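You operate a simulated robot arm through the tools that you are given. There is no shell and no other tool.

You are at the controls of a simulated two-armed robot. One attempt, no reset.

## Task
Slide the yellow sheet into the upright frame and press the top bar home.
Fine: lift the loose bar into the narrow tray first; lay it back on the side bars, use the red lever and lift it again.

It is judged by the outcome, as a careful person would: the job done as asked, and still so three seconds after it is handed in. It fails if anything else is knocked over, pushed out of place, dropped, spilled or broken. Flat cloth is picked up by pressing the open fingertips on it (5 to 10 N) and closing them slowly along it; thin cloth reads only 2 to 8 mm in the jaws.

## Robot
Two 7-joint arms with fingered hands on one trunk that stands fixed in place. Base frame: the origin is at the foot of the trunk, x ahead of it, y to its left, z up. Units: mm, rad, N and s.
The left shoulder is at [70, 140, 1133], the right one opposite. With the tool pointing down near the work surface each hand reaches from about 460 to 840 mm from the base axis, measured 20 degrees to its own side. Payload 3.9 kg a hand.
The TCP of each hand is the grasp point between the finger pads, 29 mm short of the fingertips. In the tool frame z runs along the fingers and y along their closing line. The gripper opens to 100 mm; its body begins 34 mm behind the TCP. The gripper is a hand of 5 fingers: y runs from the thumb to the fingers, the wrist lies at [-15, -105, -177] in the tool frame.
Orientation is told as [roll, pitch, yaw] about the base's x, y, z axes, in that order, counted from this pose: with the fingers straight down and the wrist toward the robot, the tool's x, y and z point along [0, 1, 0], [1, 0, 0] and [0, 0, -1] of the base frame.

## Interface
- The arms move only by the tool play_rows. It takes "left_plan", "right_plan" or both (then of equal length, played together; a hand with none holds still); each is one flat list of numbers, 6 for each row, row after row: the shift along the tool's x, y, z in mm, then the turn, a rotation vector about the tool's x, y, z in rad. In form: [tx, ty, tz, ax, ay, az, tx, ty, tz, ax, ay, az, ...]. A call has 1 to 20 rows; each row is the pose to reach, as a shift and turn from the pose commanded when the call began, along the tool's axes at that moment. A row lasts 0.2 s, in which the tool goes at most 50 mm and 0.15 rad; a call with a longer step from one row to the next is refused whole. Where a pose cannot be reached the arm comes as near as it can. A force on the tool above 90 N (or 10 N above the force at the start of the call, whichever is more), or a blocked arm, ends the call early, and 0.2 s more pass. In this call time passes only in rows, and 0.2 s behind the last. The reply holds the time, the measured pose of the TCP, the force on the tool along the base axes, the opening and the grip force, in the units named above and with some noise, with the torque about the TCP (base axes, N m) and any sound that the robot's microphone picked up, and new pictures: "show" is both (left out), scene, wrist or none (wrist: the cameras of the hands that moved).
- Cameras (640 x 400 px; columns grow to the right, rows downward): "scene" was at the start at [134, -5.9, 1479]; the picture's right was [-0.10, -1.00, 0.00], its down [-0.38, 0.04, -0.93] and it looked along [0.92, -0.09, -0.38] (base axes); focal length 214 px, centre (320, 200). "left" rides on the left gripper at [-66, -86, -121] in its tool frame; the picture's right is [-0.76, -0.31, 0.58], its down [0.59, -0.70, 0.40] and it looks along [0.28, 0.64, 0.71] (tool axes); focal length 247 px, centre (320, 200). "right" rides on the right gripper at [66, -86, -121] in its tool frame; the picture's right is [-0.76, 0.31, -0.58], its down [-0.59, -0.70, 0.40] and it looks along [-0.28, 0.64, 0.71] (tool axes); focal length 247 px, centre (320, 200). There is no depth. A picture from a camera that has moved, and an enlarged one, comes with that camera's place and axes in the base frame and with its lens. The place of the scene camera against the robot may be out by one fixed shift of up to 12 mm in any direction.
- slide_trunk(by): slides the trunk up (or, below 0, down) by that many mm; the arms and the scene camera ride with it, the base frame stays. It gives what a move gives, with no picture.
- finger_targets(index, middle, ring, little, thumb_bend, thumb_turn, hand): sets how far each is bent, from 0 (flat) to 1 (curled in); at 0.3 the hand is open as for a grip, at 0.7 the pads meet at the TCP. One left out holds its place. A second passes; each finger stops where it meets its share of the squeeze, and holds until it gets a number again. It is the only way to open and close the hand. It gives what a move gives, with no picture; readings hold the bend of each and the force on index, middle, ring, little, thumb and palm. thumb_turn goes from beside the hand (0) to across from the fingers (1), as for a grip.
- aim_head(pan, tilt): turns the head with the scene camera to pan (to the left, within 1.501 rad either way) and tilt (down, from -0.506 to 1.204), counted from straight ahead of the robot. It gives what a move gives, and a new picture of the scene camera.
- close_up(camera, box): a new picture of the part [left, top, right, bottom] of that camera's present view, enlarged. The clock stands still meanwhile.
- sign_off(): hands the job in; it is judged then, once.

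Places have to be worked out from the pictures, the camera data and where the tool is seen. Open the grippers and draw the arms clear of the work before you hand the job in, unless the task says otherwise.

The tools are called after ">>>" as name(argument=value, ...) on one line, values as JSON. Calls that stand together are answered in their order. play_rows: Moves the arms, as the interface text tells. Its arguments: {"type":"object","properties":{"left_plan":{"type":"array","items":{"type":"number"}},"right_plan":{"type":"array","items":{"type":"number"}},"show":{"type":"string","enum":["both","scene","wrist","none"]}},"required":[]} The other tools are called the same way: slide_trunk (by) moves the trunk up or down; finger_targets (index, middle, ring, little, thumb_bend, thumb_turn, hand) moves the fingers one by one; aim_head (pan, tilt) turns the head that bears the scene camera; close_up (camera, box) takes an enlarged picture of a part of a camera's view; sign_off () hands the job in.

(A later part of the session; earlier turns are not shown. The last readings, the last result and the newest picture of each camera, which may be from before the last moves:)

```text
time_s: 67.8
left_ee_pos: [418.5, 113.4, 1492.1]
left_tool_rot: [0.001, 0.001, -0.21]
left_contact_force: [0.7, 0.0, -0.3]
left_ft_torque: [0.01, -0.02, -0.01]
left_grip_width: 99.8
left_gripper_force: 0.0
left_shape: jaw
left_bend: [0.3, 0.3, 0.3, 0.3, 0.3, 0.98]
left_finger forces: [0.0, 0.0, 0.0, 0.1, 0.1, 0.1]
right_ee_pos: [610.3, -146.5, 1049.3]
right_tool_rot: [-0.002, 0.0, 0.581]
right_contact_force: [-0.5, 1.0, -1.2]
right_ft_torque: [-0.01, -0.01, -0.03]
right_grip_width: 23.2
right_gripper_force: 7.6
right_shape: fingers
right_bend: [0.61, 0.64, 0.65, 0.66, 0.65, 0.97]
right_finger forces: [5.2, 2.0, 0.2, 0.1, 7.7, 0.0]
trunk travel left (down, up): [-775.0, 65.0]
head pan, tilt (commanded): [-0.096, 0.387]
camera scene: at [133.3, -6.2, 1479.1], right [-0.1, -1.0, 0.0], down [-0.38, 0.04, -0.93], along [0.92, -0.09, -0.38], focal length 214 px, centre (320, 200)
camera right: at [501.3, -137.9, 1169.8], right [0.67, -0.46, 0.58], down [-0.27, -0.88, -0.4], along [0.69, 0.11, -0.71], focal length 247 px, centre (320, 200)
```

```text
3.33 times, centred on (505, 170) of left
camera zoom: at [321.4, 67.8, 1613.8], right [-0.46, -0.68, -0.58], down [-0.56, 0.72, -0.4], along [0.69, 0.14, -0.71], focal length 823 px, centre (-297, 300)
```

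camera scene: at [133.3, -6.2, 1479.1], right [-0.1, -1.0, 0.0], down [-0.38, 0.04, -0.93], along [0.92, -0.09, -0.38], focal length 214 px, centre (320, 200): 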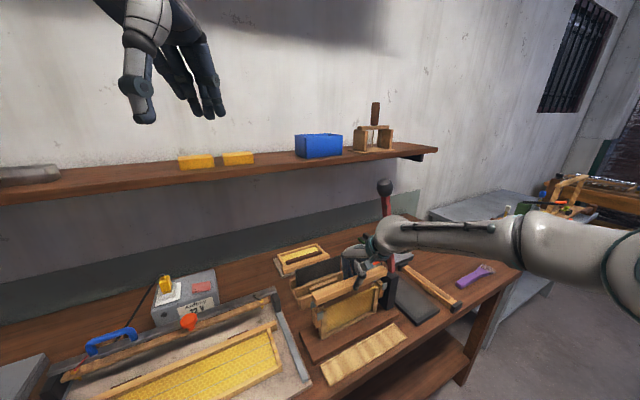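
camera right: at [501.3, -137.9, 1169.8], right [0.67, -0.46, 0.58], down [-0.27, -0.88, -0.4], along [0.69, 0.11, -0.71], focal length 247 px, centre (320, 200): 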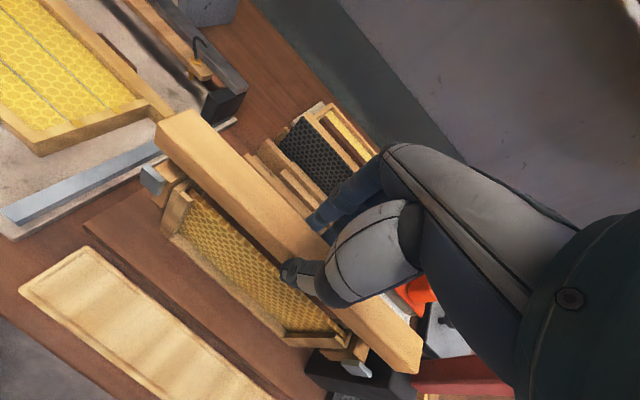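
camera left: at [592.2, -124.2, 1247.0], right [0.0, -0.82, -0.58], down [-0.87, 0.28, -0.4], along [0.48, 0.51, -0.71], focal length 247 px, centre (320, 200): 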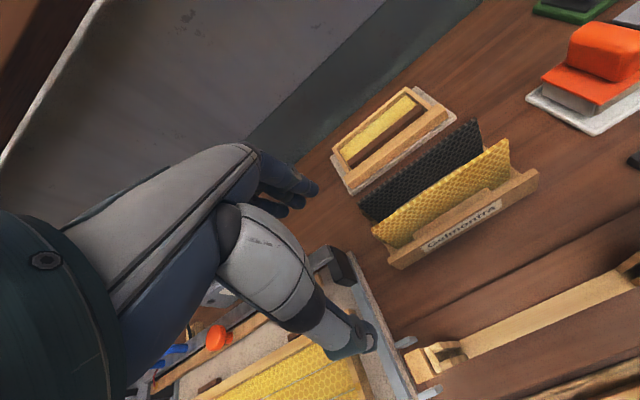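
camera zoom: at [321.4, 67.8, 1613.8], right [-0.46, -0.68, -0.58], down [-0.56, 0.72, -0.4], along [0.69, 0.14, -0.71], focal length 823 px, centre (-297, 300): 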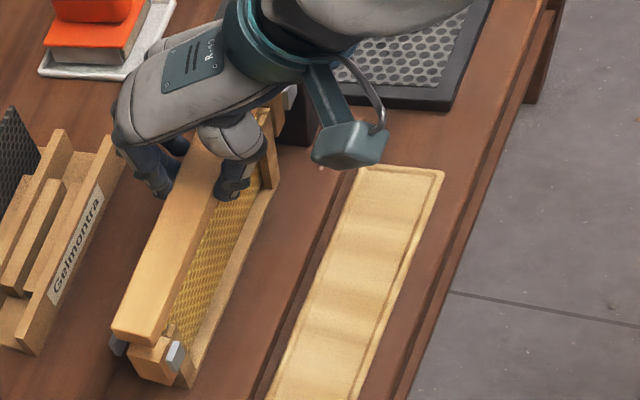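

The bar's corners match its original resting position within 1 mm. I lower it slowly between the clips onto the frame.

>>> play_rows(right_plan=[0, 0, 6, 0, 0, 0, 0, 0, 12, 0, 0, 0, 0, 0, 17, 0, 0, 0, 0, 0, 21, 0, 0, 0, 0, 0, 25, 0, 0, 0], show="wrist")

>>> close_up(camera="right", box=[110, 80, 230, 200])

>>> close_up(camera="right", box=[320, 280, 480, 390])

>>> close_up(camera="scene", box=[305, 260, 405, 345])

```text
time_s: 69.0
left_ee_pos: [417.6, 115.1, 1493.3]
left_tool_rot: [-0.001, 0.001, -0.211]
left_contact_force: [-0.2, 0.3, 0.1]
left_ft_torque: [0.01, -0.01, 0.03]
left_grip_width: 100.0
left_gripper_force: 0.1
left_shape: jaw
left_bend: [0.3, 0.3, 0.3, 0.3, 0.3, 0.98]
left_finger forces: [0.0, 0.0, 0.1, 0.0, 0.0, 0.0]
right_ee_pos: [610.0, -147.4, 1023.1]
right_tool_rot: [0.0, 0.0, 0.577]
right_contact_force: [-0.7, -0.1, -0.1]
right_ft_torque: [0.01, -0.01, 0.03]
right_grip_width: 22.8
right_gripper_force: 7.9
right_shape: fingers
right_bend: [0.61, 0.64, 0.65, 0.66, 0.65, 0.97]
right_finger forces: [5.4, 2.0, 0.3, 0.0, 7.7, 0.0]
trunk travel left (down, up): [-775.0, 65.0]
head pan, tilt (commanded): [-0.096, 0.387]
camera right: at [501.3, -138.4, 1144.5], right [0.67, -0.47, 0.58], down [-0.27, -0.88, -0.4], along [0.69, 0.11, -0.71], focal length 247 px, centre (320, 200)
```

right: 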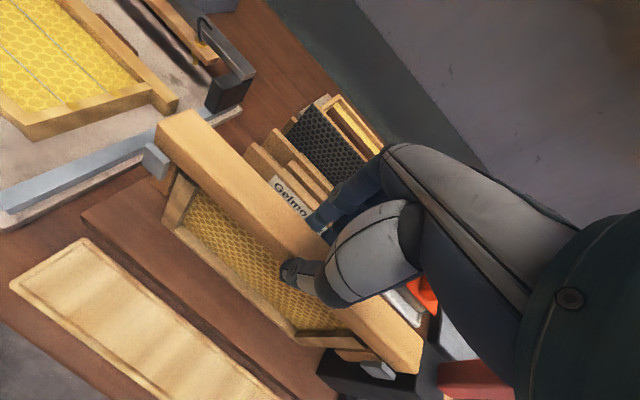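

```text
3.33 times, centred on (170, 140) of right
camera zoom: at [501.3, -138.4, 1144.5], right [0.67, -0.47, 0.58], down [-0.27, -0.88, -0.4], along [0.69, 0.11, -0.71], focal length 823 px, centre (820, 400)
```

zoom: 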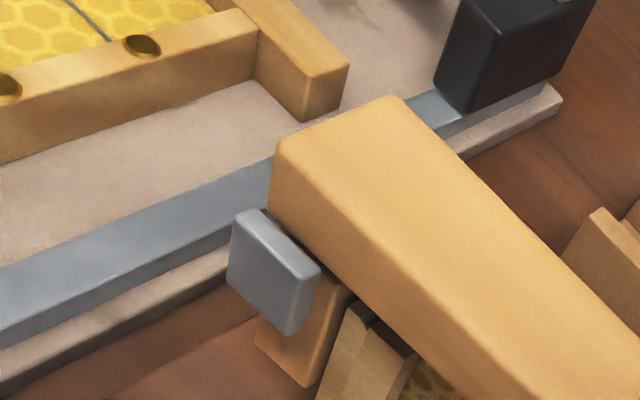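

```text
3.64 times, centred on (400, 335) of right
camera zoom: at [501.3, -138.4, 1144.5], right [0.67, -0.47, 0.58], down [-0.27, -0.88, -0.4], along [0.69, 0.11, -0.71], focal length 898 px, centre (29, -291)
```

zoom: 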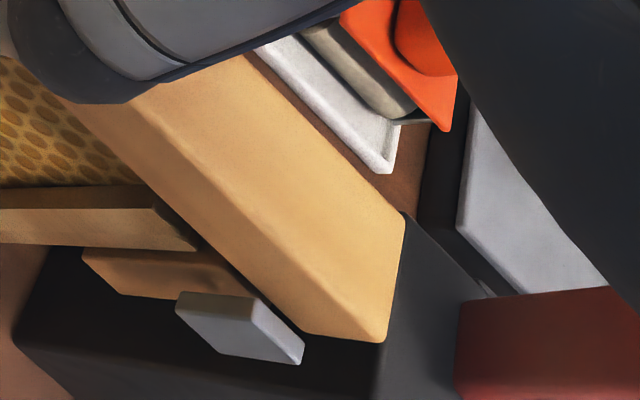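

```text
4.71 times, centred on (355, 302) of scene
camera zoom: at [134.1, -6.0, 1479.0], right [-0.1, -1.0, 0.0], down [-0.38, 0.04, -0.93], along [0.92, -0.09, -0.38], focal length 1009 px, centre (155, -282)
```

zoom: 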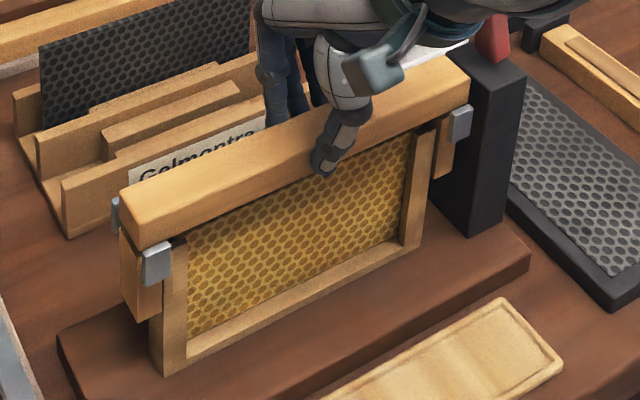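

Both ends are between their clips. I lower the last 6-7 mm in 2 mm steps until it rests.

>>> play_rows(right_plan=[0, 0, 2, 0, 0, 0, 0, 0, 4, 0, 0, 0, 0, 0, 6, 0, 0, 0, 0, 0, 7, 0, 0, 0], show="wrist")

>>> close_up(camera="scene", box=[305, 260, 405, 345])

>>> close_up(camera="right", box=[110, 80, 230, 200])

```text
time_s: 70.0
left_ee_pos: [418.4, 114.2, 1492.5]
left_tool_rot: [-0.003, 0.0, -0.21]
left_contact_force: [0.9, 0.4, 0.1]
left_ft_torque: [-0.01, 0.01, -0.03]
left_grip_width: 100.1
left_gripper_force: 0.1
left_shape: jaw
left_bend: [0.3, 0.3, 0.3, 0.3, 0.3, 0.98]
left_finger forces: [0.0, 0.0, 0.0, 0.0, 0.0, 0.1]
right_ee_pos: [608.9, -148.3, 1016.6]
right_tool_rot: [-0.002, 0.001, 0.579]
right_contact_force: [0.0, 0.2, 0.2]
right_ft_torque: [0.02, -0.01, -0.01]
right_grip_width: 23.3
right_gripper_force: 8.1
right_shape: fingers
right_bend: [0.61, 0.64, 0.65, 0.66, 0.65, 0.97]
right_finger forces: [5.3, 2.0, 0.3, 0.1, 7.7, 0.0]
trunk travel left (down, up): [-775.0, 65.0]
head pan, tilt (commanded): [-0.096, 0.387]
camera right: at [501.1, -138.3, 1137.5], right [0.67, -0.46, 0.58], down [-0.27, -0.88, -0.4], along [0.69, 0.11, -0.71], focal length 247 px, centre (320, 200)
```

right: 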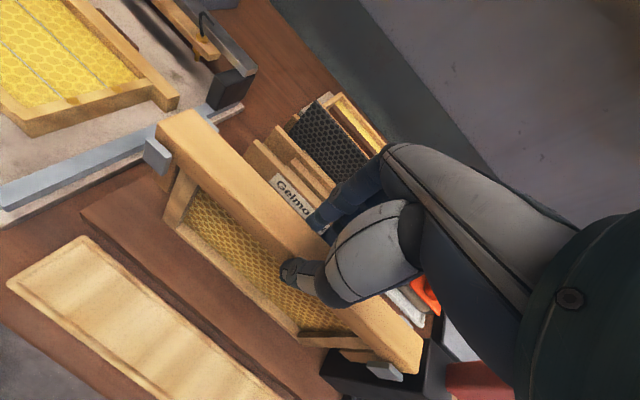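

```text
4.71 times, centred on (355, 302) of scene
camera zoom: at [134.1, -6.0, 1479.0], right [-0.1, -1.0, 0.0], down [-0.38, 0.04, -0.93], along [0.92, -0.09, -0.38], focal length 1009 px, centre (155, -282)
```

zoom: 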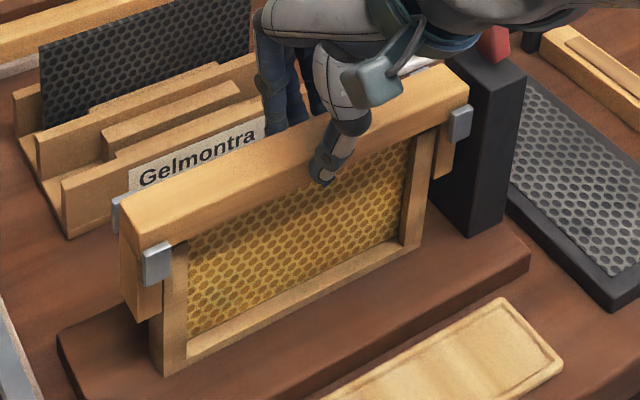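

```text
3.33 times, centred on (170, 140) of right
camera zoom: at [501.1, -138.3, 1137.5], right [0.67, -0.46, 0.58], down [-0.27, -0.88, -0.4], along [0.69, 0.11, -0.71], focal length 823 px, centre (820, 400)
```

zoom: 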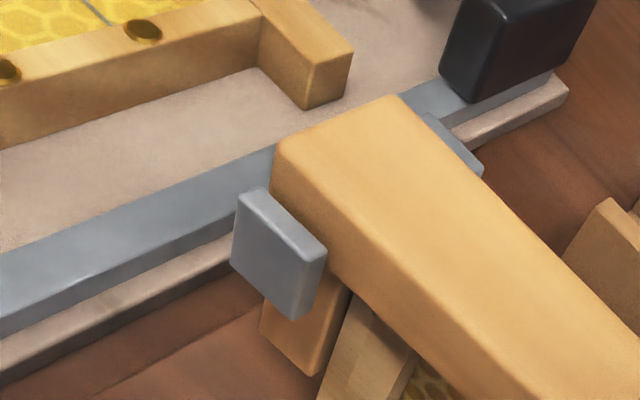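

It looks down, but the force change is small, so I press 3 mm further to be sure it is resting.

>>> play_rows(right_plan=[0, 0, 1.5, 0, 0, 0, 0, 0, 3, 0, 0, 0], show="none")

>>> close_up(camera="scene", box=[305, 260, 405, 345])

>>> close_up(camera="right", box=[110, 80, 230, 200])

```text
time_s: 70.6
left_ee_pos: [417.1, 114.5, 1492.1]
left_tool_rot: [-0.003, 0.0, -0.21]
left_contact_force: [-0.7, -0.4, -0.3]
left_ft_torque: [-0.01, -0.01, -0.02]
left_grip_width: 100.0
left_gripper_force: 0.0
left_shape: jaw
left_bend: [0.3, 0.3, 0.3, 0.3, 0.3, 0.98]
left_finger forces: [0.0, 0.0, 0.0, 0.0, 0.0, 0.0]
right_ee_pos: [611.0, -146.5, 1014.7]
right_tool_rot: [-0.003, -0.002, 0.578]
right_contact_force: [-0.2, -1.6, 4.4]
right_ft_torque: [-0.01, 0.01, 0.0]
right_grip_width: 23.0
right_gripper_force: 9.1
right_shape: fingers
right_bend: [0.61, 0.64, 0.65, 0.66, 0.65, 0.97]
right_finger forces: [5.7, 2.5, 0.5, 0.0, 8.4, 0.0]
trunk travel left (down, up): [-775.0, 65.0]
head pan, tilt (commanded): [-0.096, 0.387]
```

```text
4.71 times, centred on (355, 302) of scene
camera zoom: at [133.2, -5.9, 1479.2], right [-0.1, -1.0, 0.0], down [-0.38, 0.04, -0.93], along [0.92, -0.09, -0.38], focal length 1009 px, centre (155, -282)
```

zoom: 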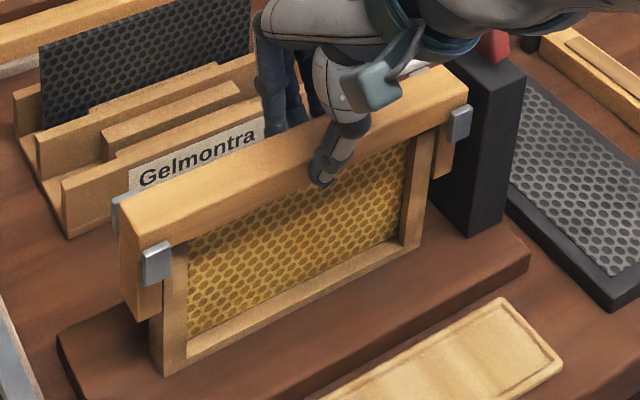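

```text
3.33 times, centred on (170, 140) of right
camera zoom: at [500.7, -138.2, 1135.3], right [0.67, -0.47, 0.58], down [-0.27, -0.88, -0.4], along [0.69, 0.11, -0.71], focal length 823 px, centre (820, 400)
```

zoom: 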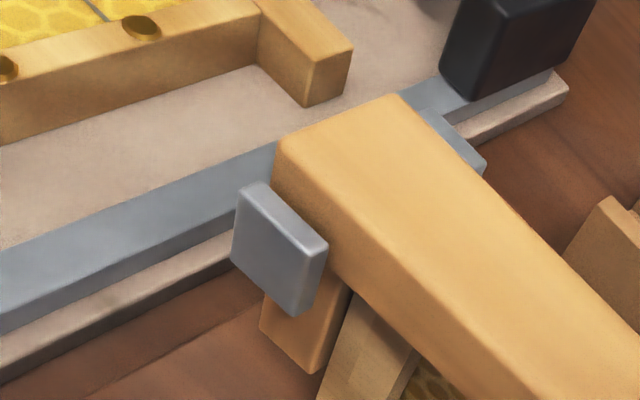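

Now 4 N of contact: the bar is resting on its seats between the clips. I open gently in two steps.

>>> finger_targets(hand="right", index=0.595, middle=0.6, ring=0.6, little=0.6, thumb_bend=0.6)

>>> finger_targets(hand="right", index=0.5, middle=0.5, ring=0.5, little=0.5, thumb_bend=0.5)

>>> close_up(camera="scene", box=[305, 260, 405, 345])

>>> close_up(camera="right", box=[110, 80, 230, 200])

```text
time_s: 71.6
left_ee_pos: [417.1, 114.4, 1491.6]
left_tool_rot: [-0.002, -0.001, -0.207]
left_contact_force: [0.6, 0.3, 0.0]
left_ft_torque: [0.0, -0.01, -0.02]
left_grip_width: 100.2
left_gripper_force: 0.1
left_shape: jaw
left_bend: [0.3, 0.3, 0.3, 0.3, 0.3, 0.98]
left_finger forces: [0.1, 0.0, 0.0, 0.0, 0.1, 0.0]
right_ee_pos: [608.8, -147.7, 1014.3]
right_tool_rot: [-0.003, 0.001, 0.576]
right_contact_force: [-0.4, 0.5, -0.6]
right_ft_torque: [0.0, 0.01, 0.01]
right_grip_width: 27.5
right_gripper_force: 0.1
right_shape: fingers
right_bend: [0.59, 0.6, 0.6, 0.6, 0.6, 0.97]
right_finger forces: [0.2, 0.1, 0.1, 0.0, 0.3, 0.0]
trunk travel left (down, up): [-775.0, 65.0]
head pan, tilt (commanded): [-0.096, 0.387]
```

```text
time_s: 72.6
left_ee_pos: [417.8, 114.3, 1493.2]
left_tool_rot: [-0.001, 0.0, -0.209]
left_contact_force: [0.7, -0.2, 0.4]
left_ft_torque: [-0.01, 0.01, 0.0]
left_grip_width: 100.0
left_gripper_force: 0.0
left_shape: jaw
left_bend: [0.3, 0.3, 0.3, 0.3, 0.3, 0.98]
left_finger forces: [0.1, 0.1, 0.1, 0.1, 0.0, 0.0]
right_ee_pos: [609.4, -147.8, 1012.5]
right_tool_rot: [-0.004, 0.0, 0.577]
right_contact_force: [0.2, -0.8, -0.1]
right_ft_torque: [0.03, -0.02, -0.02]
right_grip_width: 49.6
right_gripper_force: 0.2
right_shape: fingers
right_bend: [0.5, 0.5, 0.5, 0.5, 0.5, 0.97]
right_finger forces: [0.0, 0.1, 0.0, 0.0, 0.0, 0.1]
trunk travel left (down, up): [-775.0, 65.0]
head pan, tilt (commanded): [-0.096, 0.387]
```

```text
4.71 times, centred on (355, 302) of scene
camera zoom: at [133.9, -5.9, 1479.0], right [-0.1, -1.0, 0.0], down [-0.38, 0.04, -0.93], along [0.92, -0.09, -0.38], focal length 1009 px, centre (155, -282)
```

zoom: 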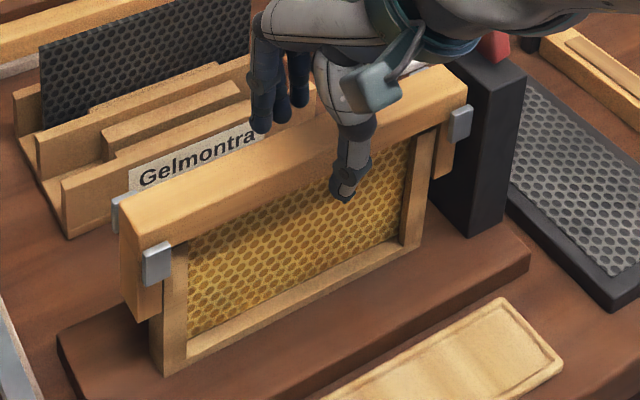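

```text
3.33 times, centred on (170, 140) of right
camera zoom: at [501.1, -138.2, 1134.4], right [0.67, -0.47, 0.58], down [-0.27, -0.88, -0.4], along [0.69, 0.11, -0.71], focal length 823 px, centre (820, 400)
```

zoom: 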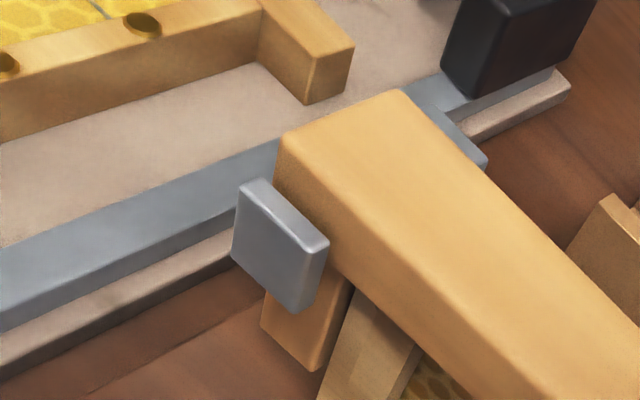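

The bar lies free between its clips on the side bars. Next is the red lever: I raise the hand straight up beside the knob (staying left of lever and pad) and square it to yaw 0.39.

>>> play_rows(right_plan=[0, 0, -10, 0, 0, 0, 0, 0, -28, 0, 0, 0, 0, 0, -60, 0, 0, 0, 3, 2, -100, 0, 0, 0.062, 6, 4, -145, 0, 0, 0.124, 9, 6, -190, 0, 0, 0.187, 10.7, 8.1, -235, 0, 0, 0.187, 10.7, 8.1, -280, 0, 0, 0.187], show="both")

>>> finger_targets(hand="right", index=0.42, middle=0.42, ring=0.3, little=0.3, thumb_bend=0.42)

>>> close_up(camera="scene", box=[300, 150, 460, 350])

>>> close_up(camera="left", box=[380, 0, 580, 230])

```text
time_s: 74.4
left_ee_pos: [417.8, 113.7, 1493.3]
left_tool_rot: [-0.002, -0.001, -0.21]
left_contact_force: [-0.1, -0.2, -1.0]
left_ft_torque: [-0.02, -0.03, 0.02]
left_grip_width: 99.8
left_gripper_force: 0.0
left_shape: jaw
left_bend: [0.3, 0.3, 0.3, 0.3, 0.3, 0.98]
left_finger forces: [0.0, 0.0, 0.0, 0.0, 0.0, 0.0]
right_ee_pos: [610.2, -133.5, 1293.0]
right_tool_rot: [-0.001, 0.0, 0.391]
right_contact_force: [0.3, -0.2, -1.2]
right_ft_torque: [0.02, 0.0, -0.03]
right_grip_width: 49.7
right_gripper_force: 0.0
right_shape: fingers
right_bend: [0.5, 0.5, 0.5, 0.5, 0.5, 0.98]
right_finger forces: [0.0, 0.1, 0.0, 0.0, 0.0, 0.0]
trunk travel left (down, up): [-775.0, 65.0]
head pan, tilt (commanded): [-0.096, 0.387]
camera scene: at [133.5, -5.7, 1479.0], right [-0.1, -1.0, 0.0], down [-0.38, 0.04, -0.93], along [0.92, -0.09, -0.38], focal length 214 px, centre (320, 200)
camera right: at [504.9, -104.2, 1414.1], right [0.57, -0.58, 0.58], down [-0.43, -0.81, -0.4], along [0.7, -0.02, -0.71], focal length 247 px, centre (320, 200)
```

scene: 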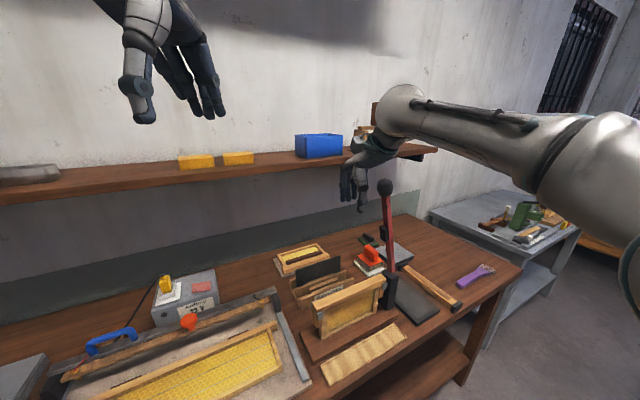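
right: 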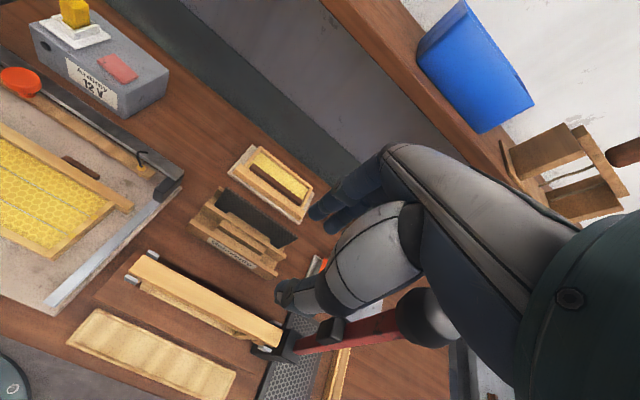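

```text
time_s: 75.4
left_ee_pos: [417.5, 113.1, 1493.7]
left_tool_rot: [-0.002, -0.001, -0.209]
left_contact_force: [0.1, 0.0, 0.3]
left_ft_torque: [-0.02, 0.0, -0.02]
left_grip_width: 100.0
left_gripper_force: 0.0
left_shape: jaw
left_bend: [0.3, 0.3, 0.3, 0.3, 0.3, 0.98]
left_finger forces: [0.0, 0.0, 0.1, 0.0, 0.0, 0.1]
right_ee_pos: [611.0, -133.0, 1291.8]
right_tool_rot: [-0.002, -0.001, 0.392]
right_contact_force: [-1.2, 0.6, 0.6]
right_ft_torque: [-0.03, 0.04, 0.03]
right_grip_width: 69.5
right_gripper_force: 0.1
right_shape: fingers
right_bend: [0.42, 0.42, 0.3, 0.3, 0.42, 0.98]
right_finger forces: [0.1, 0.0, 0.0, 0.1, 0.0, 0.0]
trunk travel left (down, up): [-775.0, 65.0]
head pan, tilt (commanded): [-0.096, 0.387]
```

```text
2.00 times, centred on (380, 250) of scene
camera zoom: at [133.9, -5.9, 1479.0], right [-0.1, -1.0, 0.0], down [-0.38, 0.04, -0.93], along [0.92, -0.09, -0.38], focal length 429 px, centre (200, 100)
```

zoom: 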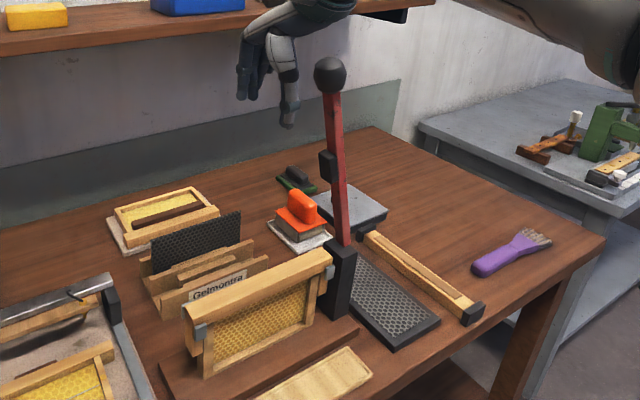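

```text
1.74 times, centred on (480, 115) of left
camera zoom: at [322.1, 68.1, 1613.6], right [-0.46, -0.68, -0.58], down [-0.57, 0.72, -0.4], along [0.69, 0.14, -0.71], focal length 430 px, centre (42, 348)
```

zoom: 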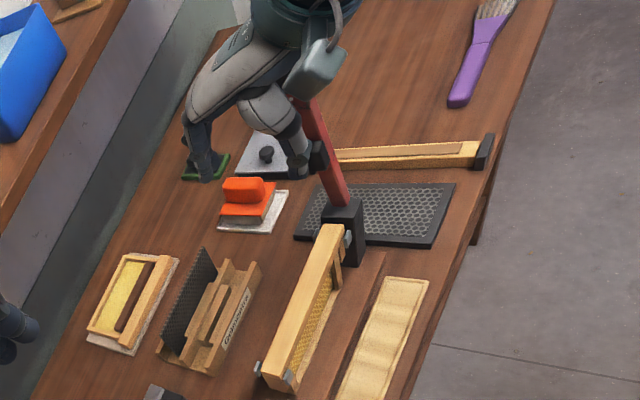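

The knob triangulates to about [645, -224, 1295], 97 mm to the right of the hand at the same height. I slide the open hand sideways so thumb and fingers straddle the knob.

>>> play_rows(right_plan=[-20, -0.5, -1, 0, 0, 0, -40, -1, -2, 0, 0, 0, -60, -1.5, -2, 0, 0, 0, -78, -2, -2, 0, 0, 0, -97, -2.5, -2, 0, 0, 0], show="both")

>>> close_up(camera="scene", box=[330, 140, 460, 260])

>>> close_up(camera="right", box=[200, 120, 480, 380])

>>> close_up(camera="left", box=[420, 0, 580, 160])

```text
time_s: 76.6
left_ee_pos: [418.5, 113.1, 1491.4]
left_tool_rot: [-0.001, 0.0, -0.209]
left_contact_force: [0.5, 0.1, -0.4]
left_ft_torque: [0.02, 0.01, 0.01]
left_grip_width: 100.1
left_gripper_force: 0.1
left_shape: jaw
left_bend: [0.3, 0.3, 0.3, 0.3, 0.3, 0.98]
left_finger forces: [0.0, 0.1, 0.0, 0.0, 0.1, 0.0]
right_ee_pos: [646.1, -225.3, 1294.1]
right_tool_rot: [-0.002, 0.0, 0.392]
right_contact_force: [0.2, -0.1, -0.6]
right_ft_torque: [-0.02, 0.01, -0.01]
right_grip_width: 69.5
right_gripper_force: 0.0
right_shape: fingers
right_bend: [0.42, 0.42, 0.3, 0.3, 0.42, 0.98]
right_finger forces: [0.0, 0.0, 0.0, 0.1, 0.0, 0.0]
trunk travel left (down, up): [-775.0, 65.0]
head pan, tilt (commanded): [-0.096, 0.387]
camera scene: at [134.5, -6.7, 1479.0], right [-0.1, -1.0, 0.0], down [-0.38, 0.04, -0.93], along [0.92, -0.09, -0.38], focal length 214 px, centre (320, 200)
camera right: at [540.2, -196.1, 1415.9], right [0.57, -0.58, 0.58], down [-0.43, -0.81, -0.4], along [0.7, -0.02, -0.71], focal length 247 px, centre (320, 200)
```

scene: 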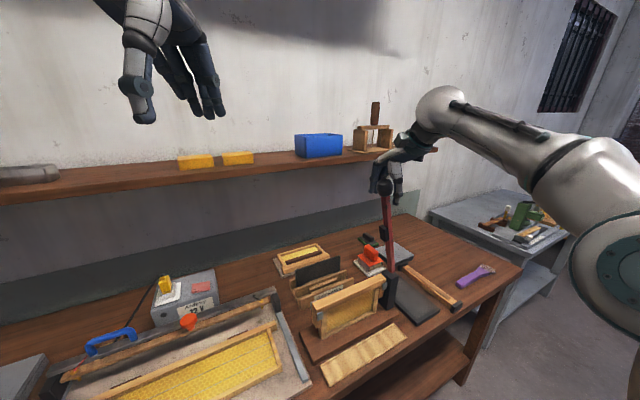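
right: 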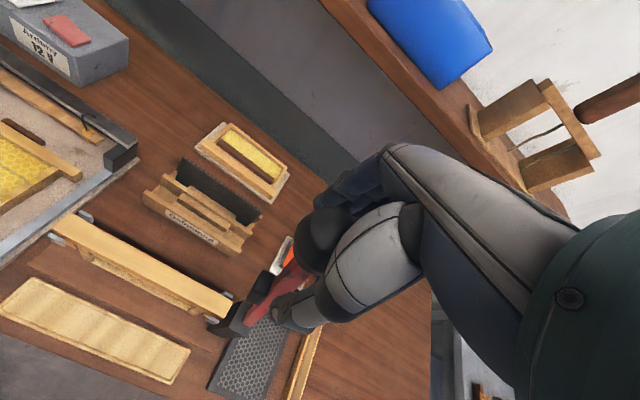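

```text
3.33 times, centred on (395, 200) of scene
camera zoom: at [134.5, -6.7, 1479.0], right [-0.1, -1.0, 0.0], down [-0.38, 0.04, -0.93], along [0.92, -0.09, -0.38], focal length 715 px, centre (70, 200)
```

zoom: 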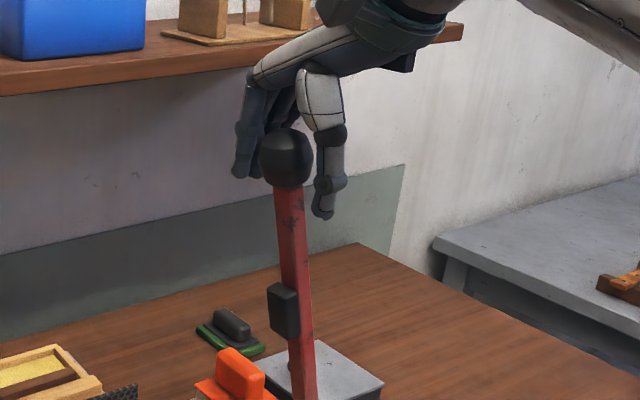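

```text
1.54 times, centred on (340, 250) of right
camera zoom: at [540.2, -196.1, 1415.9], right [0.57, -0.58, 0.58], down [-0.43, -0.81, -0.4], along [0.7, -0.02, -0.71], focal length 380 px, centre (289, 123)
```

zoom: 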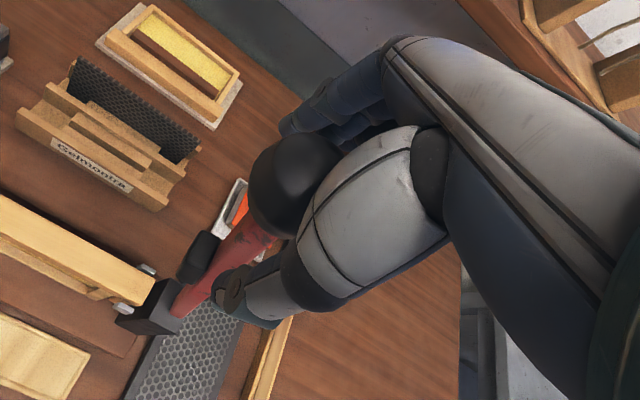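

```text
2.50 times, centred on (500, 80) of left
camera zoom: at [322.7, 67.2, 1613.5], right [-0.46, -0.68, -0.58], down [-0.57, 0.72, -0.4], along [0.69, 0.14, -0.71], focal length 617 px, centre (-130, 500)
```

zoom: 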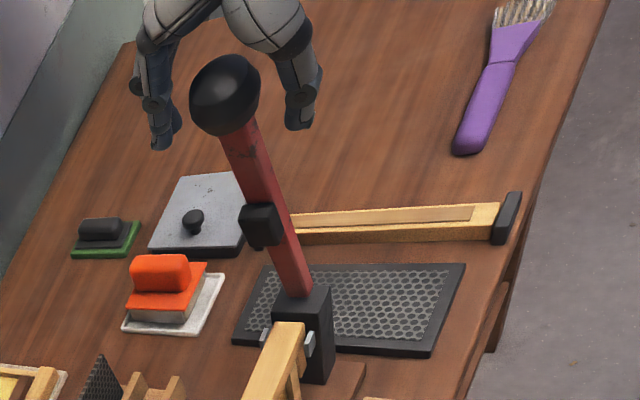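

Thumb and fingers straddle the knob, with the TCP within a few mm of its centre. I close thumb, index and middle onto it.

>>> finger_targets(hand="right", index=0.54, middle=0.54, thumb_bend=0.54)

>>> close_up(camera="right", box=[200, 120, 480, 380])

>>> close_up(camera="scene", box=[330, 140, 460, 260])

```text
time_s: 77.6
left_ee_pos: [418.0, 113.5, 1492.9]
left_tool_rot: [-0.002, -0.001, -0.21]
left_contact_force: [-0.2, 0.7, 0.2]
left_ft_torque: [0.02, -0.01, 0.04]
left_grip_width: 100.0
left_gripper_force: 0.1
left_shape: jaw
left_bend: [0.3, 0.3, 0.3, 0.3, 0.3, 0.98]
left_finger forces: [0.0, 0.0, 0.0, 0.0, 0.0, 0.1]
right_ee_pos: [645.1, -224.3, 1295.1]
right_tool_rot: [-0.002, 0.001, 0.39]
right_contact_force: [0.5, 0.2, 0.6]
right_ft_torque: [0.01, 0.04, 0.02]
right_grip_width: 40.7
right_gripper_force: 0.1
right_shape: fingers
right_bend: [0.54, 0.54, 0.3, 0.3, 0.54, 0.98]
right_finger forces: [0.1, 0.0, 0.1, 0.0, 0.0, 0.1]
trunk travel left (down, up): [-775.0, 65.0]
head pan, tilt (commanded): [-0.096, 0.387]
```

```text
1.54 times, centred on (340, 250) of right
camera zoom: at [539.5, -195.2, 1416.4], right [0.57, -0.58, 0.58], down [-0.42, -0.81, -0.4], along [0.7, -0.02, -0.71], focal length 380 px, centre (289, 123)
```

zoom: 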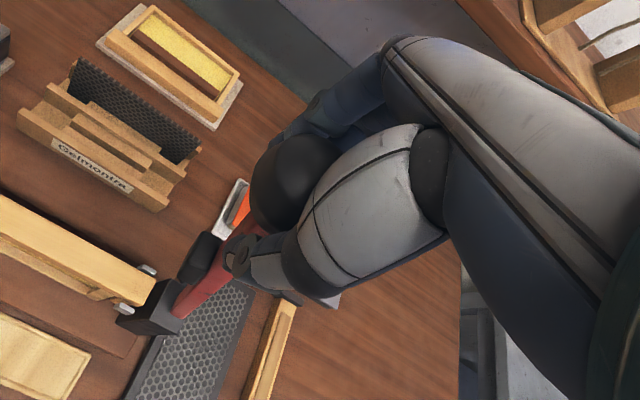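

```text
3.33 times, centred on (395, 200) of scene
camera zoom: at [134.0, -6.0, 1479.0], right [-0.1, -1.0, 0.0], down [-0.38, 0.04, -0.93], along [0.92, -0.09, -0.38], focal length 715 px, centre (70, 200)
```

zoom: 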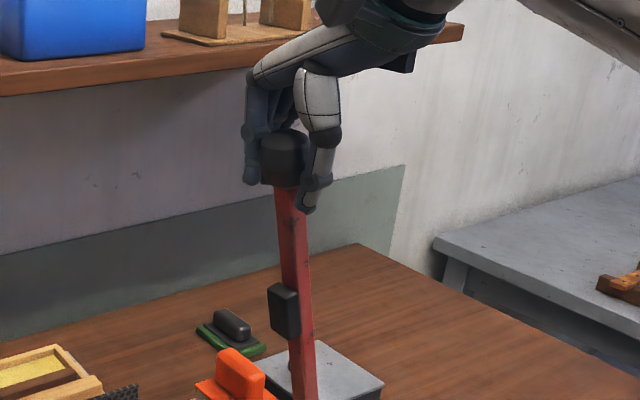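

Just about touching at 41 mm. I close further until the knob is held.

>>> finger_targets(hand="right", index=0.6, middle=0.6, ring=0.55, thumb_bend=0.62)

>>> close_up(camera="right", box=[200, 120, 480, 380])

>>> close_up(camera="scene", box=[330, 140, 460, 260])

```text
time_s: 78.6
left_ee_pos: [417.2, 113.3, 1493.4]
left_tool_rot: [-0.001, 0.001, -0.209]
left_contact_force: [0.2, 0.4, 0.2]
left_ft_torque: [0.03, -0.02, -0.01]
left_grip_width: 100.3
left_gripper_force: 0.1
left_shape: jaw
left_bend: [0.3, 0.3, 0.3, 0.3, 0.3, 0.98]
left_finger forces: [0.0, 0.0, 0.0, 0.0, 0.0, 0.1]
right_ee_pos: [644.6, -223.7, 1295.6]
right_tool_rot: [-0.002, 0.0, 0.391]
right_contact_force: [-0.6, -0.1, -1.2]
right_ft_torque: [-0.02, 0.02, 0.01]
right_grip_width: 29.6
right_gripper_force: 2.8
right_shape: fingers
right_bend: [0.58, 0.6, 0.55, 0.3, 0.6, 0.97]
right_finger forces: [2.3, 0.1, 0.0, 0.1, 3.1, 0.0]
trunk travel left (down, up): [-775.0, 65.0]
head pan, tilt (commanded): [-0.096, 0.387]
```

```text
1.54 times, centred on (340, 250) of right
camera zoom: at [539.5, -195.2, 1416.3], right [0.57, -0.58, 0.58], down [-0.42, -0.81, -0.4], along [0.7, -0.02, -0.71], focal length 380 px, centre (289, 123)
```

zoom: 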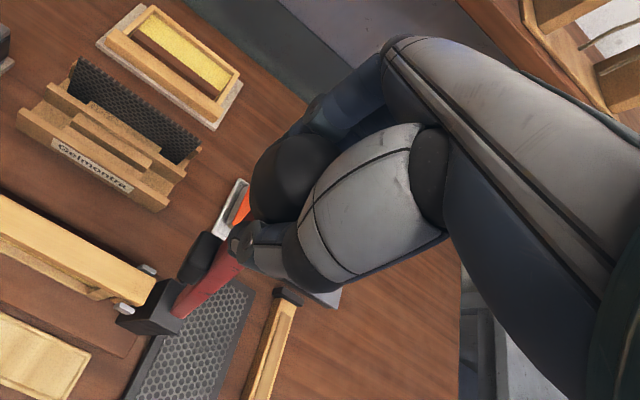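

```text
3.33 times, centred on (395, 200) of scene
camera zoom: at [133.9, -6.1, 1479.0], right [-0.1, -1.0, 0.0], down [-0.38, 0.04, -0.93], along [0.92, -0.09, -0.38], focal length 715 px, centre (70, 200)
```

zoom: 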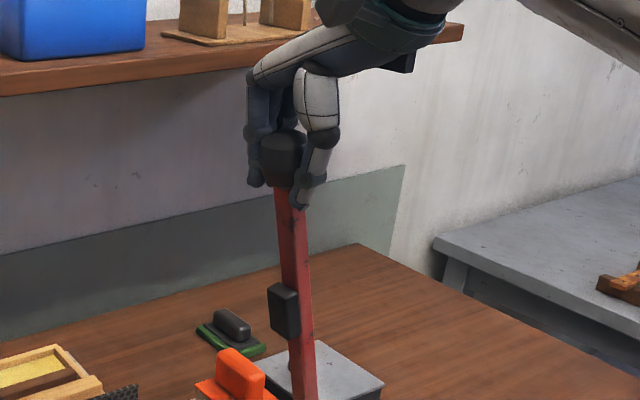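

The knob is being held mainly by index and thumb, so it sits off-centre in the hand. I reopen, shift 8 mm left, and take a firmer, centred hold.

>>> finger_targets(hand="right", index=0.5, middle=0.5, ring=0.3, thumb_bend=0.5)

>>> play_rows(right_plan=[4, 0, 0, 0, 0, 0, 9, 0, 0, 0, 0, 0], show="none")

>>> finger_targets(hand="right", index=0.6, middle=0.6, thumb_bend=0.61)

>>> close_up(camera="right", box=[200, 120, 480, 380])

```text
time_s: 79.6
left_ee_pos: [417.6, 112.6, 1493.8]
left_tool_rot: [-0.002, 0.0, -0.21]
left_contact_force: [0.2, -0.1, -0.6]
left_ft_torque: [0.01, 0.01, -0.01]
left_grip_width: 100.0
left_gripper_force: 0.1
left_shape: jaw
left_bend: [0.3, 0.3, 0.3, 0.3, 0.3, 0.98]
left_finger forces: [0.1, 0.0, 0.1, 0.0, 0.0, 0.1]
right_ee_pos: [644.1, -223.9, 1297.0]
right_tool_rot: [-0.002, -0.001, 0.39]
right_contact_force: [-0.2, -0.9, 0.5]
right_ft_torque: [0.01, 0.01, 0.01]
right_grip_width: 49.7
right_gripper_force: 0.0
right_shape: fingers
right_bend: [0.5, 0.5, 0.3, 0.3, 0.5, 0.98]
right_finger forces: [0.0, 0.0, 0.0, 0.0, 0.0, 0.0]
trunk travel left (down, up): [-775.0, 65.0]
head pan, tilt (commanded): [-0.096, 0.387]
```

```text
time_s: 80.2
left_ee_pos: [418.8, 114.4, 1492.3]
left_tool_rot: [-0.001, 0.0, -0.211]
left_contact_force: [0.6, 0.7, 0.1]
left_ft_torque: [-0.05, -0.02, -0.04]
left_grip_width: 99.9
left_gripper_force: 0.0
left_shape: jaw
left_bend: [0.3, 0.3, 0.3, 0.3, 0.3, 0.98]
left_finger forces: [0.0, 0.0, 0.0, 0.1, 0.1, 0.1]
right_ee_pos: [641.2, -215.4, 1295.7]
right_tool_rot: [-0.001, 0.0, 0.391]
right_contact_force: [0.3, -0.1, 0.1]
right_ft_torque: [-0.03, -0.03, 0.0]
right_grip_width: 49.5
right_gripper_force: 0.1
right_shape: fingers
right_bend: [0.5, 0.5, 0.3, 0.3, 0.5, 0.98]
right_finger forces: [0.0, 0.1, 0.0, 0.0, 0.1, 0.0]
trunk travel left (down, up): [-775.0, 65.0]
head pan, tilt (commanded): [-0.096, 0.387]
```

```text
time_s: 81.2
left_ee_pos: [416.6, 114.3, 1493.8]
left_tool_rot: [0.0, 0.0, -0.208]
left_contact_force: [0.7, -0.4, 0.4]
left_ft_torque: [0.0, -0.01, -0.02]
left_grip_width: 99.9
left_gripper_force: 0.0
left_shape: jaw
left_bend: [0.3, 0.3, 0.3, 0.3, 0.3, 0.98]
left_finger forces: [0.0, 0.0, 0.1, 0.0, 0.1, 0.2]
right_ee_pos: [641.0, -216.7, 1295.9]
right_tool_rot: [-0.002, -0.001, 0.389]
right_contact_force: [0.0, 0.0, -0.2]
right_ft_torque: [0.01, 0.03, -0.03]
right_grip_width: 25.6
right_gripper_force: 0.6
right_shape: fingers
right_bend: [0.6, 0.6, 0.3, 0.3, 0.6, 0.98]
right_finger forces: [0.0, 0.0, 0.0, 0.1, 0.7, 0.1]
trunk travel left (down, up): [-775.0, 65.0]
head pan, tilt (commanded): [-0.096, 0.387]
```

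```text
1.54 times, centred on (340, 250) of right
camera zoom: at [535.9, -186.9, 1416.6], right [0.57, -0.58, 0.58], down [-0.42, -0.81, -0.4], along [0.7, -0.02, -0.71], focal length 380 px, centre (289, 123)
```

zoom: 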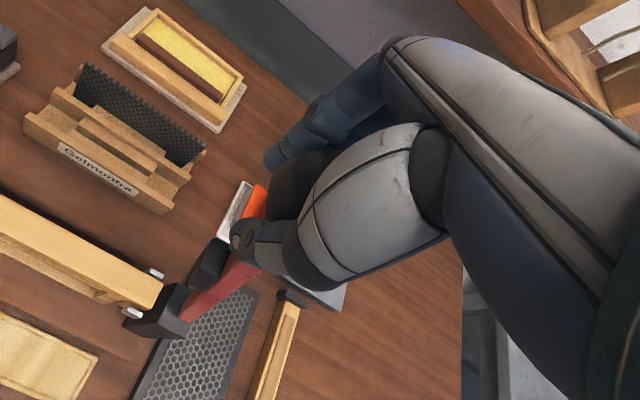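

At this opening nothing is pinched yet, so the knob must sit differently between the digits than I assumed. I close a little further in small steps to see which fingers meet it.

>>> finger_targets(hand="right", index=0.64, middle=0.66, thumb_bend=0.64)

>>> close_up(camera="right", box=[220, 130, 420, 330])

>>> close_up(camera="scene", box=[350, 150, 420, 230])

>>> close_up(camera="left", box=[430, 0, 530, 90])

```text
time_s: 82.2
left_ee_pos: [417.7, 114.7, 1492.4]
left_tool_rot: [-0.002, 0.001, -0.211]
left_contact_force: [-1.1, -0.2, -0.5]
left_ft_torque: [-0.04, -0.02, -0.03]
left_grip_width: 99.9
left_gripper_force: 0.1
left_shape: jaw
left_bend: [0.3, 0.3, 0.3, 0.3, 0.3, 0.98]
left_finger forces: [0.0, 0.0, 0.0, 0.1, 0.0, 0.0]
right_ee_pos: [641.9, -215.7, 1295.3]
right_tool_rot: [-0.003, -0.001, 0.391]
right_contact_force: [0.0, 0.4, -1.1]
right_ft_torque: [0.0, -0.01, 0.0]
right_grip_width: 21.9
right_gripper_force: 3.2
right_shape: fingers
right_bend: [0.62, 0.65, 0.3, 0.3, 0.62, 0.97]
right_finger forces: [2.2, 1.3, 0.0, 0.0, 3.1, 0.0]
trunk travel left (down, up): [-775.0, 65.0]
head pan, tilt (commanded): [-0.096, 0.387]
```

```text
2.00 times, centred on (320, 230) of right
camera zoom: at [536.3, -186.8, 1416.4], right [0.57, -0.58, 0.58], down [-0.42, -0.81, -0.4], along [0.7, -0.02, -0.71], focal length 494 px, centre (320, 140)
```

zoom: 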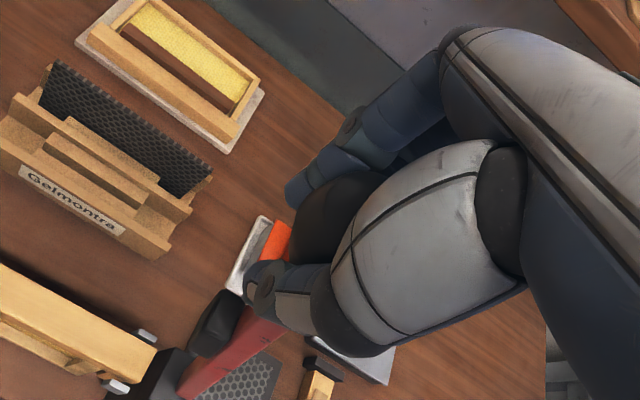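

```text
5.00 times, centred on (385, 190) of scene
camera zoom: at [134.2, -5.9, 1479.0], right [-0.1, -1.0, 0.0], down [-0.38, 0.04, -0.93], along [0.92, -0.09, -0.38], focal length 1072 px, centre (-5, 250)
```

zoom: 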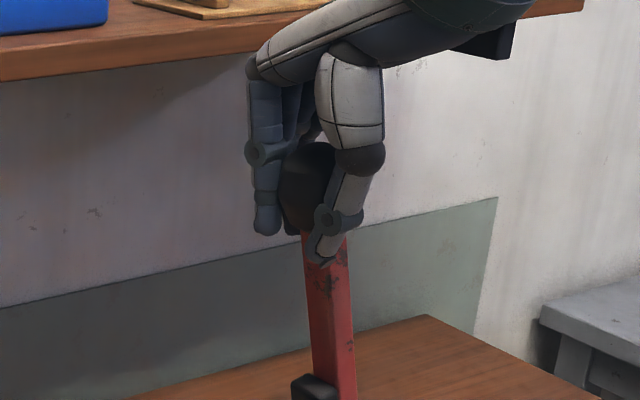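

```text
4.44 times, centred on (480, 45) of left
camera zoom: at [322.3, 68.1, 1613.6], right [-0.46, -0.68, -0.58], down [-0.57, 0.72, -0.4], along [0.69, 0.14, -0.71], focal length 1098 px, centre (-391, 889)
```

zoom: 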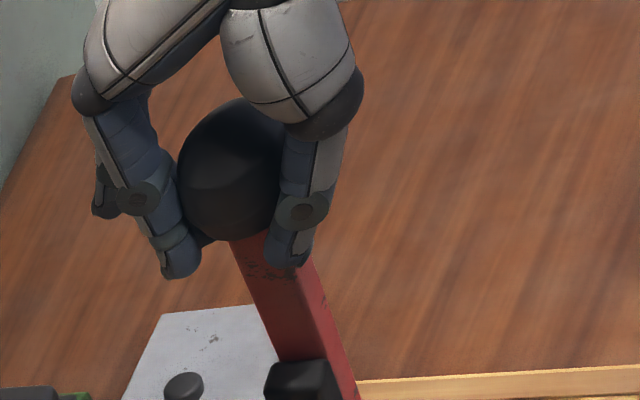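

The left view shows it well: index and thumb tips clasp the neck just under the knob, which is a good captive hold. I firm it up moderately.

>>> finger_targets(hand="right", index=0.67, middle=0.69, thumb_bend=0.7)

>>> close_up(camera="left", box=[430, 0, 530, 90])

```text
time_s: 83.2
left_ee_pos: [417.4, 113.2, 1492.4]
left_tool_rot: [-0.001, 0.0, -0.209]
left_contact_force: [0.4, 0.3, -0.1]
left_ft_torque: [0.0, 0.0, -0.01]
left_grip_width: 100.0
left_gripper_force: 0.0
left_shape: jaw
left_bend: [0.3, 0.3, 0.3, 0.3, 0.3, 0.98]
left_finger forces: [0.0, 0.0, 0.0, 0.0, 0.0, 0.1]
right_ee_pos: [641.9, -215.4, 1295.0]
right_tool_rot: [-0.002, 0.0, 0.391]
right_contact_force: [0.4, -0.1, -2.9]
right_ft_torque: [0.05, -0.05, 0.04]
right_grip_width: 19.9
right_gripper_force: 7.4
right_shape: fingers
right_bend: [0.63, 0.65, 0.3, 0.3, 0.65, 0.97]
right_finger forces: [4.8, 3.2, 0.0, 0.1, 7.8, 0.0]
trunk travel left (down, up): [-775.0, 65.0]
head pan, tilt (commanded): [-0.096, 0.387]
```

```text
4.44 times, centred on (480, 45) of left
camera zoom: at [322.5, 67.8, 1613.6], right [-0.46, -0.68, -0.58], down [-0.57, 0.72, -0.4], along [0.69, 0.14, -0.71], focal length 1098 px, centre (-391, 889)
```

zoom: 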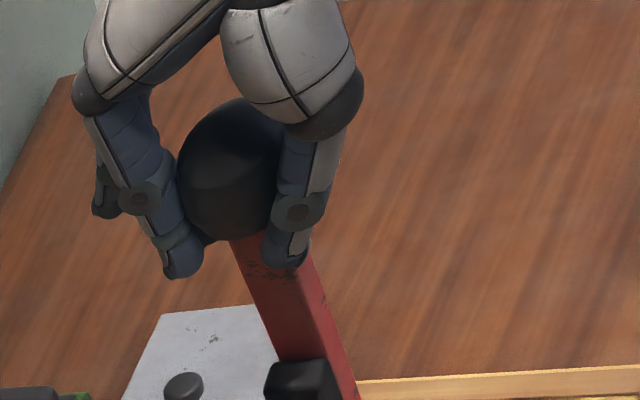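

Solid hold: thumb 8 N against index and middle. I start the lever down with a short arc to feel its resistance.

>>> play_rows(right_plan=[9.5, 0, 2.5, 0, 0, 0, 18.8, 0, 5.3, 0, 0, 0, 28.1, 0, 8.3, 0, 0, 0, 37.3, 0, 11.6, 0, 0, 0], show="both")

>>> close_up(camera="left", box=[410, 0, 570, 160])

>>> close_up(camera="scene", box=[310, 150, 430, 350])

```text
time_s: 84.2
left_ee_pos: [418.9, 113.9, 1493.3]
left_tool_rot: [-0.002, 0.0, -0.209]
left_contact_force: [0.0, -0.4, -1.0]
left_ft_torque: [0.0, 0.02, -0.02]
left_grip_width: 99.8
left_gripper_force: 0.1
left_shape: jaw
left_bend: [0.3, 0.3, 0.3, 0.3, 0.3, 0.98]
left_finger forces: [0.0, 0.1, 0.0, 0.0, 0.0, 0.1]
right_ee_pos: [627.6, -181.9, 1282.7]
right_tool_rot: [-0.001, 0.002, 0.391]
right_contact_force: [-0.6, -2.9, -3.2]
right_ft_torque: [-0.04, -0.1, 0.01]
right_grip_width: 19.9
right_gripper_force: 7.9
right_shape: fingers
right_bend: [0.63, 0.66, 0.3, 0.3, 0.65, 0.97]
right_finger forces: [4.1, 2.7, 0.0, 0.1, 8.2, 0.0]
trunk travel left (down, up): [-775.0, 65.0]
head pan, tilt (commanded): [-0.096, 0.387]
camera scene: at [134.8, -6.7, 1478.9], right [-0.1, -1.0, 0.0], down [-0.38, 0.04, -0.93], along [0.92, -0.09, -0.38], focal length 214 px, centre (320, 200)
camera right: at [522.8, -153.2, 1404.1], right [0.57, -0.58, 0.58], down [-0.43, -0.81, -0.4], along [0.7, -0.02, -0.71], focal length 247 px, centre (320, 200)
```

scene: 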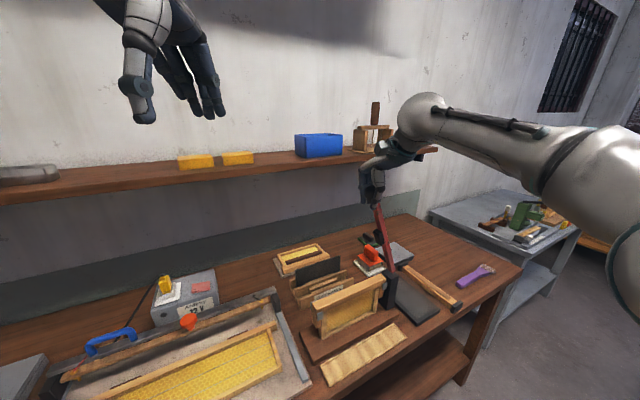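
right: 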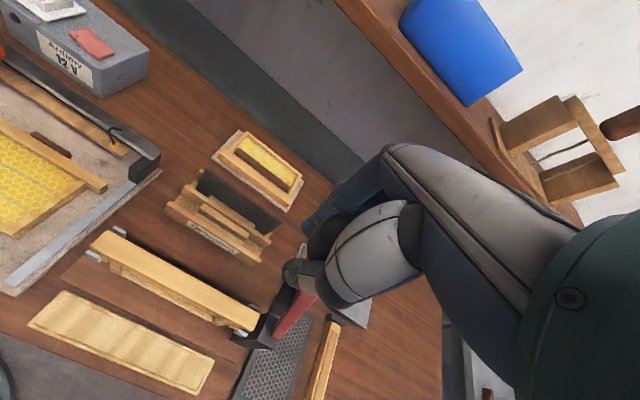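

```text
2.50 times, centred on (490, 80) of left
camera zoom: at [323.1, 67.2, 1613.4], right [-0.46, -0.68, -0.58], down [-0.57, 0.72, -0.4], along [0.69, 0.14, -0.71], focal length 617 px, centre (-105, 500)
```

zoom: 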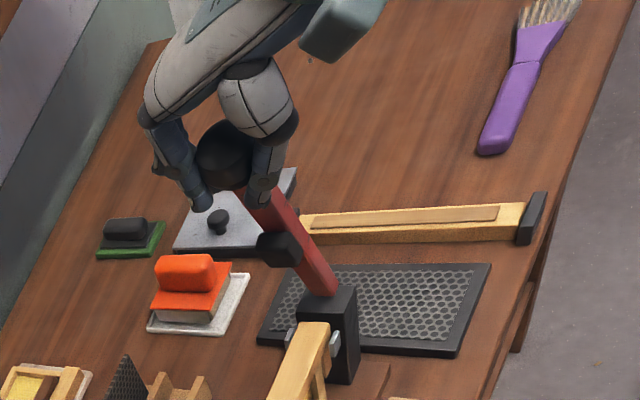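

```text
2.00 times, centred on (370, 250) of scene
camera zoom: at [134.8, -6.7, 1478.9], right [-0.1, -1.0, 0.0], down [-0.38, 0.04, -0.93], along [0.92, -0.09, -0.38], focal length 429 px, centre (220, 100)
```

zoom: 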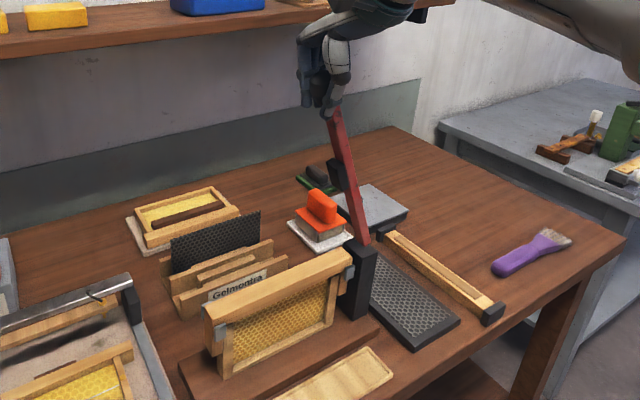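

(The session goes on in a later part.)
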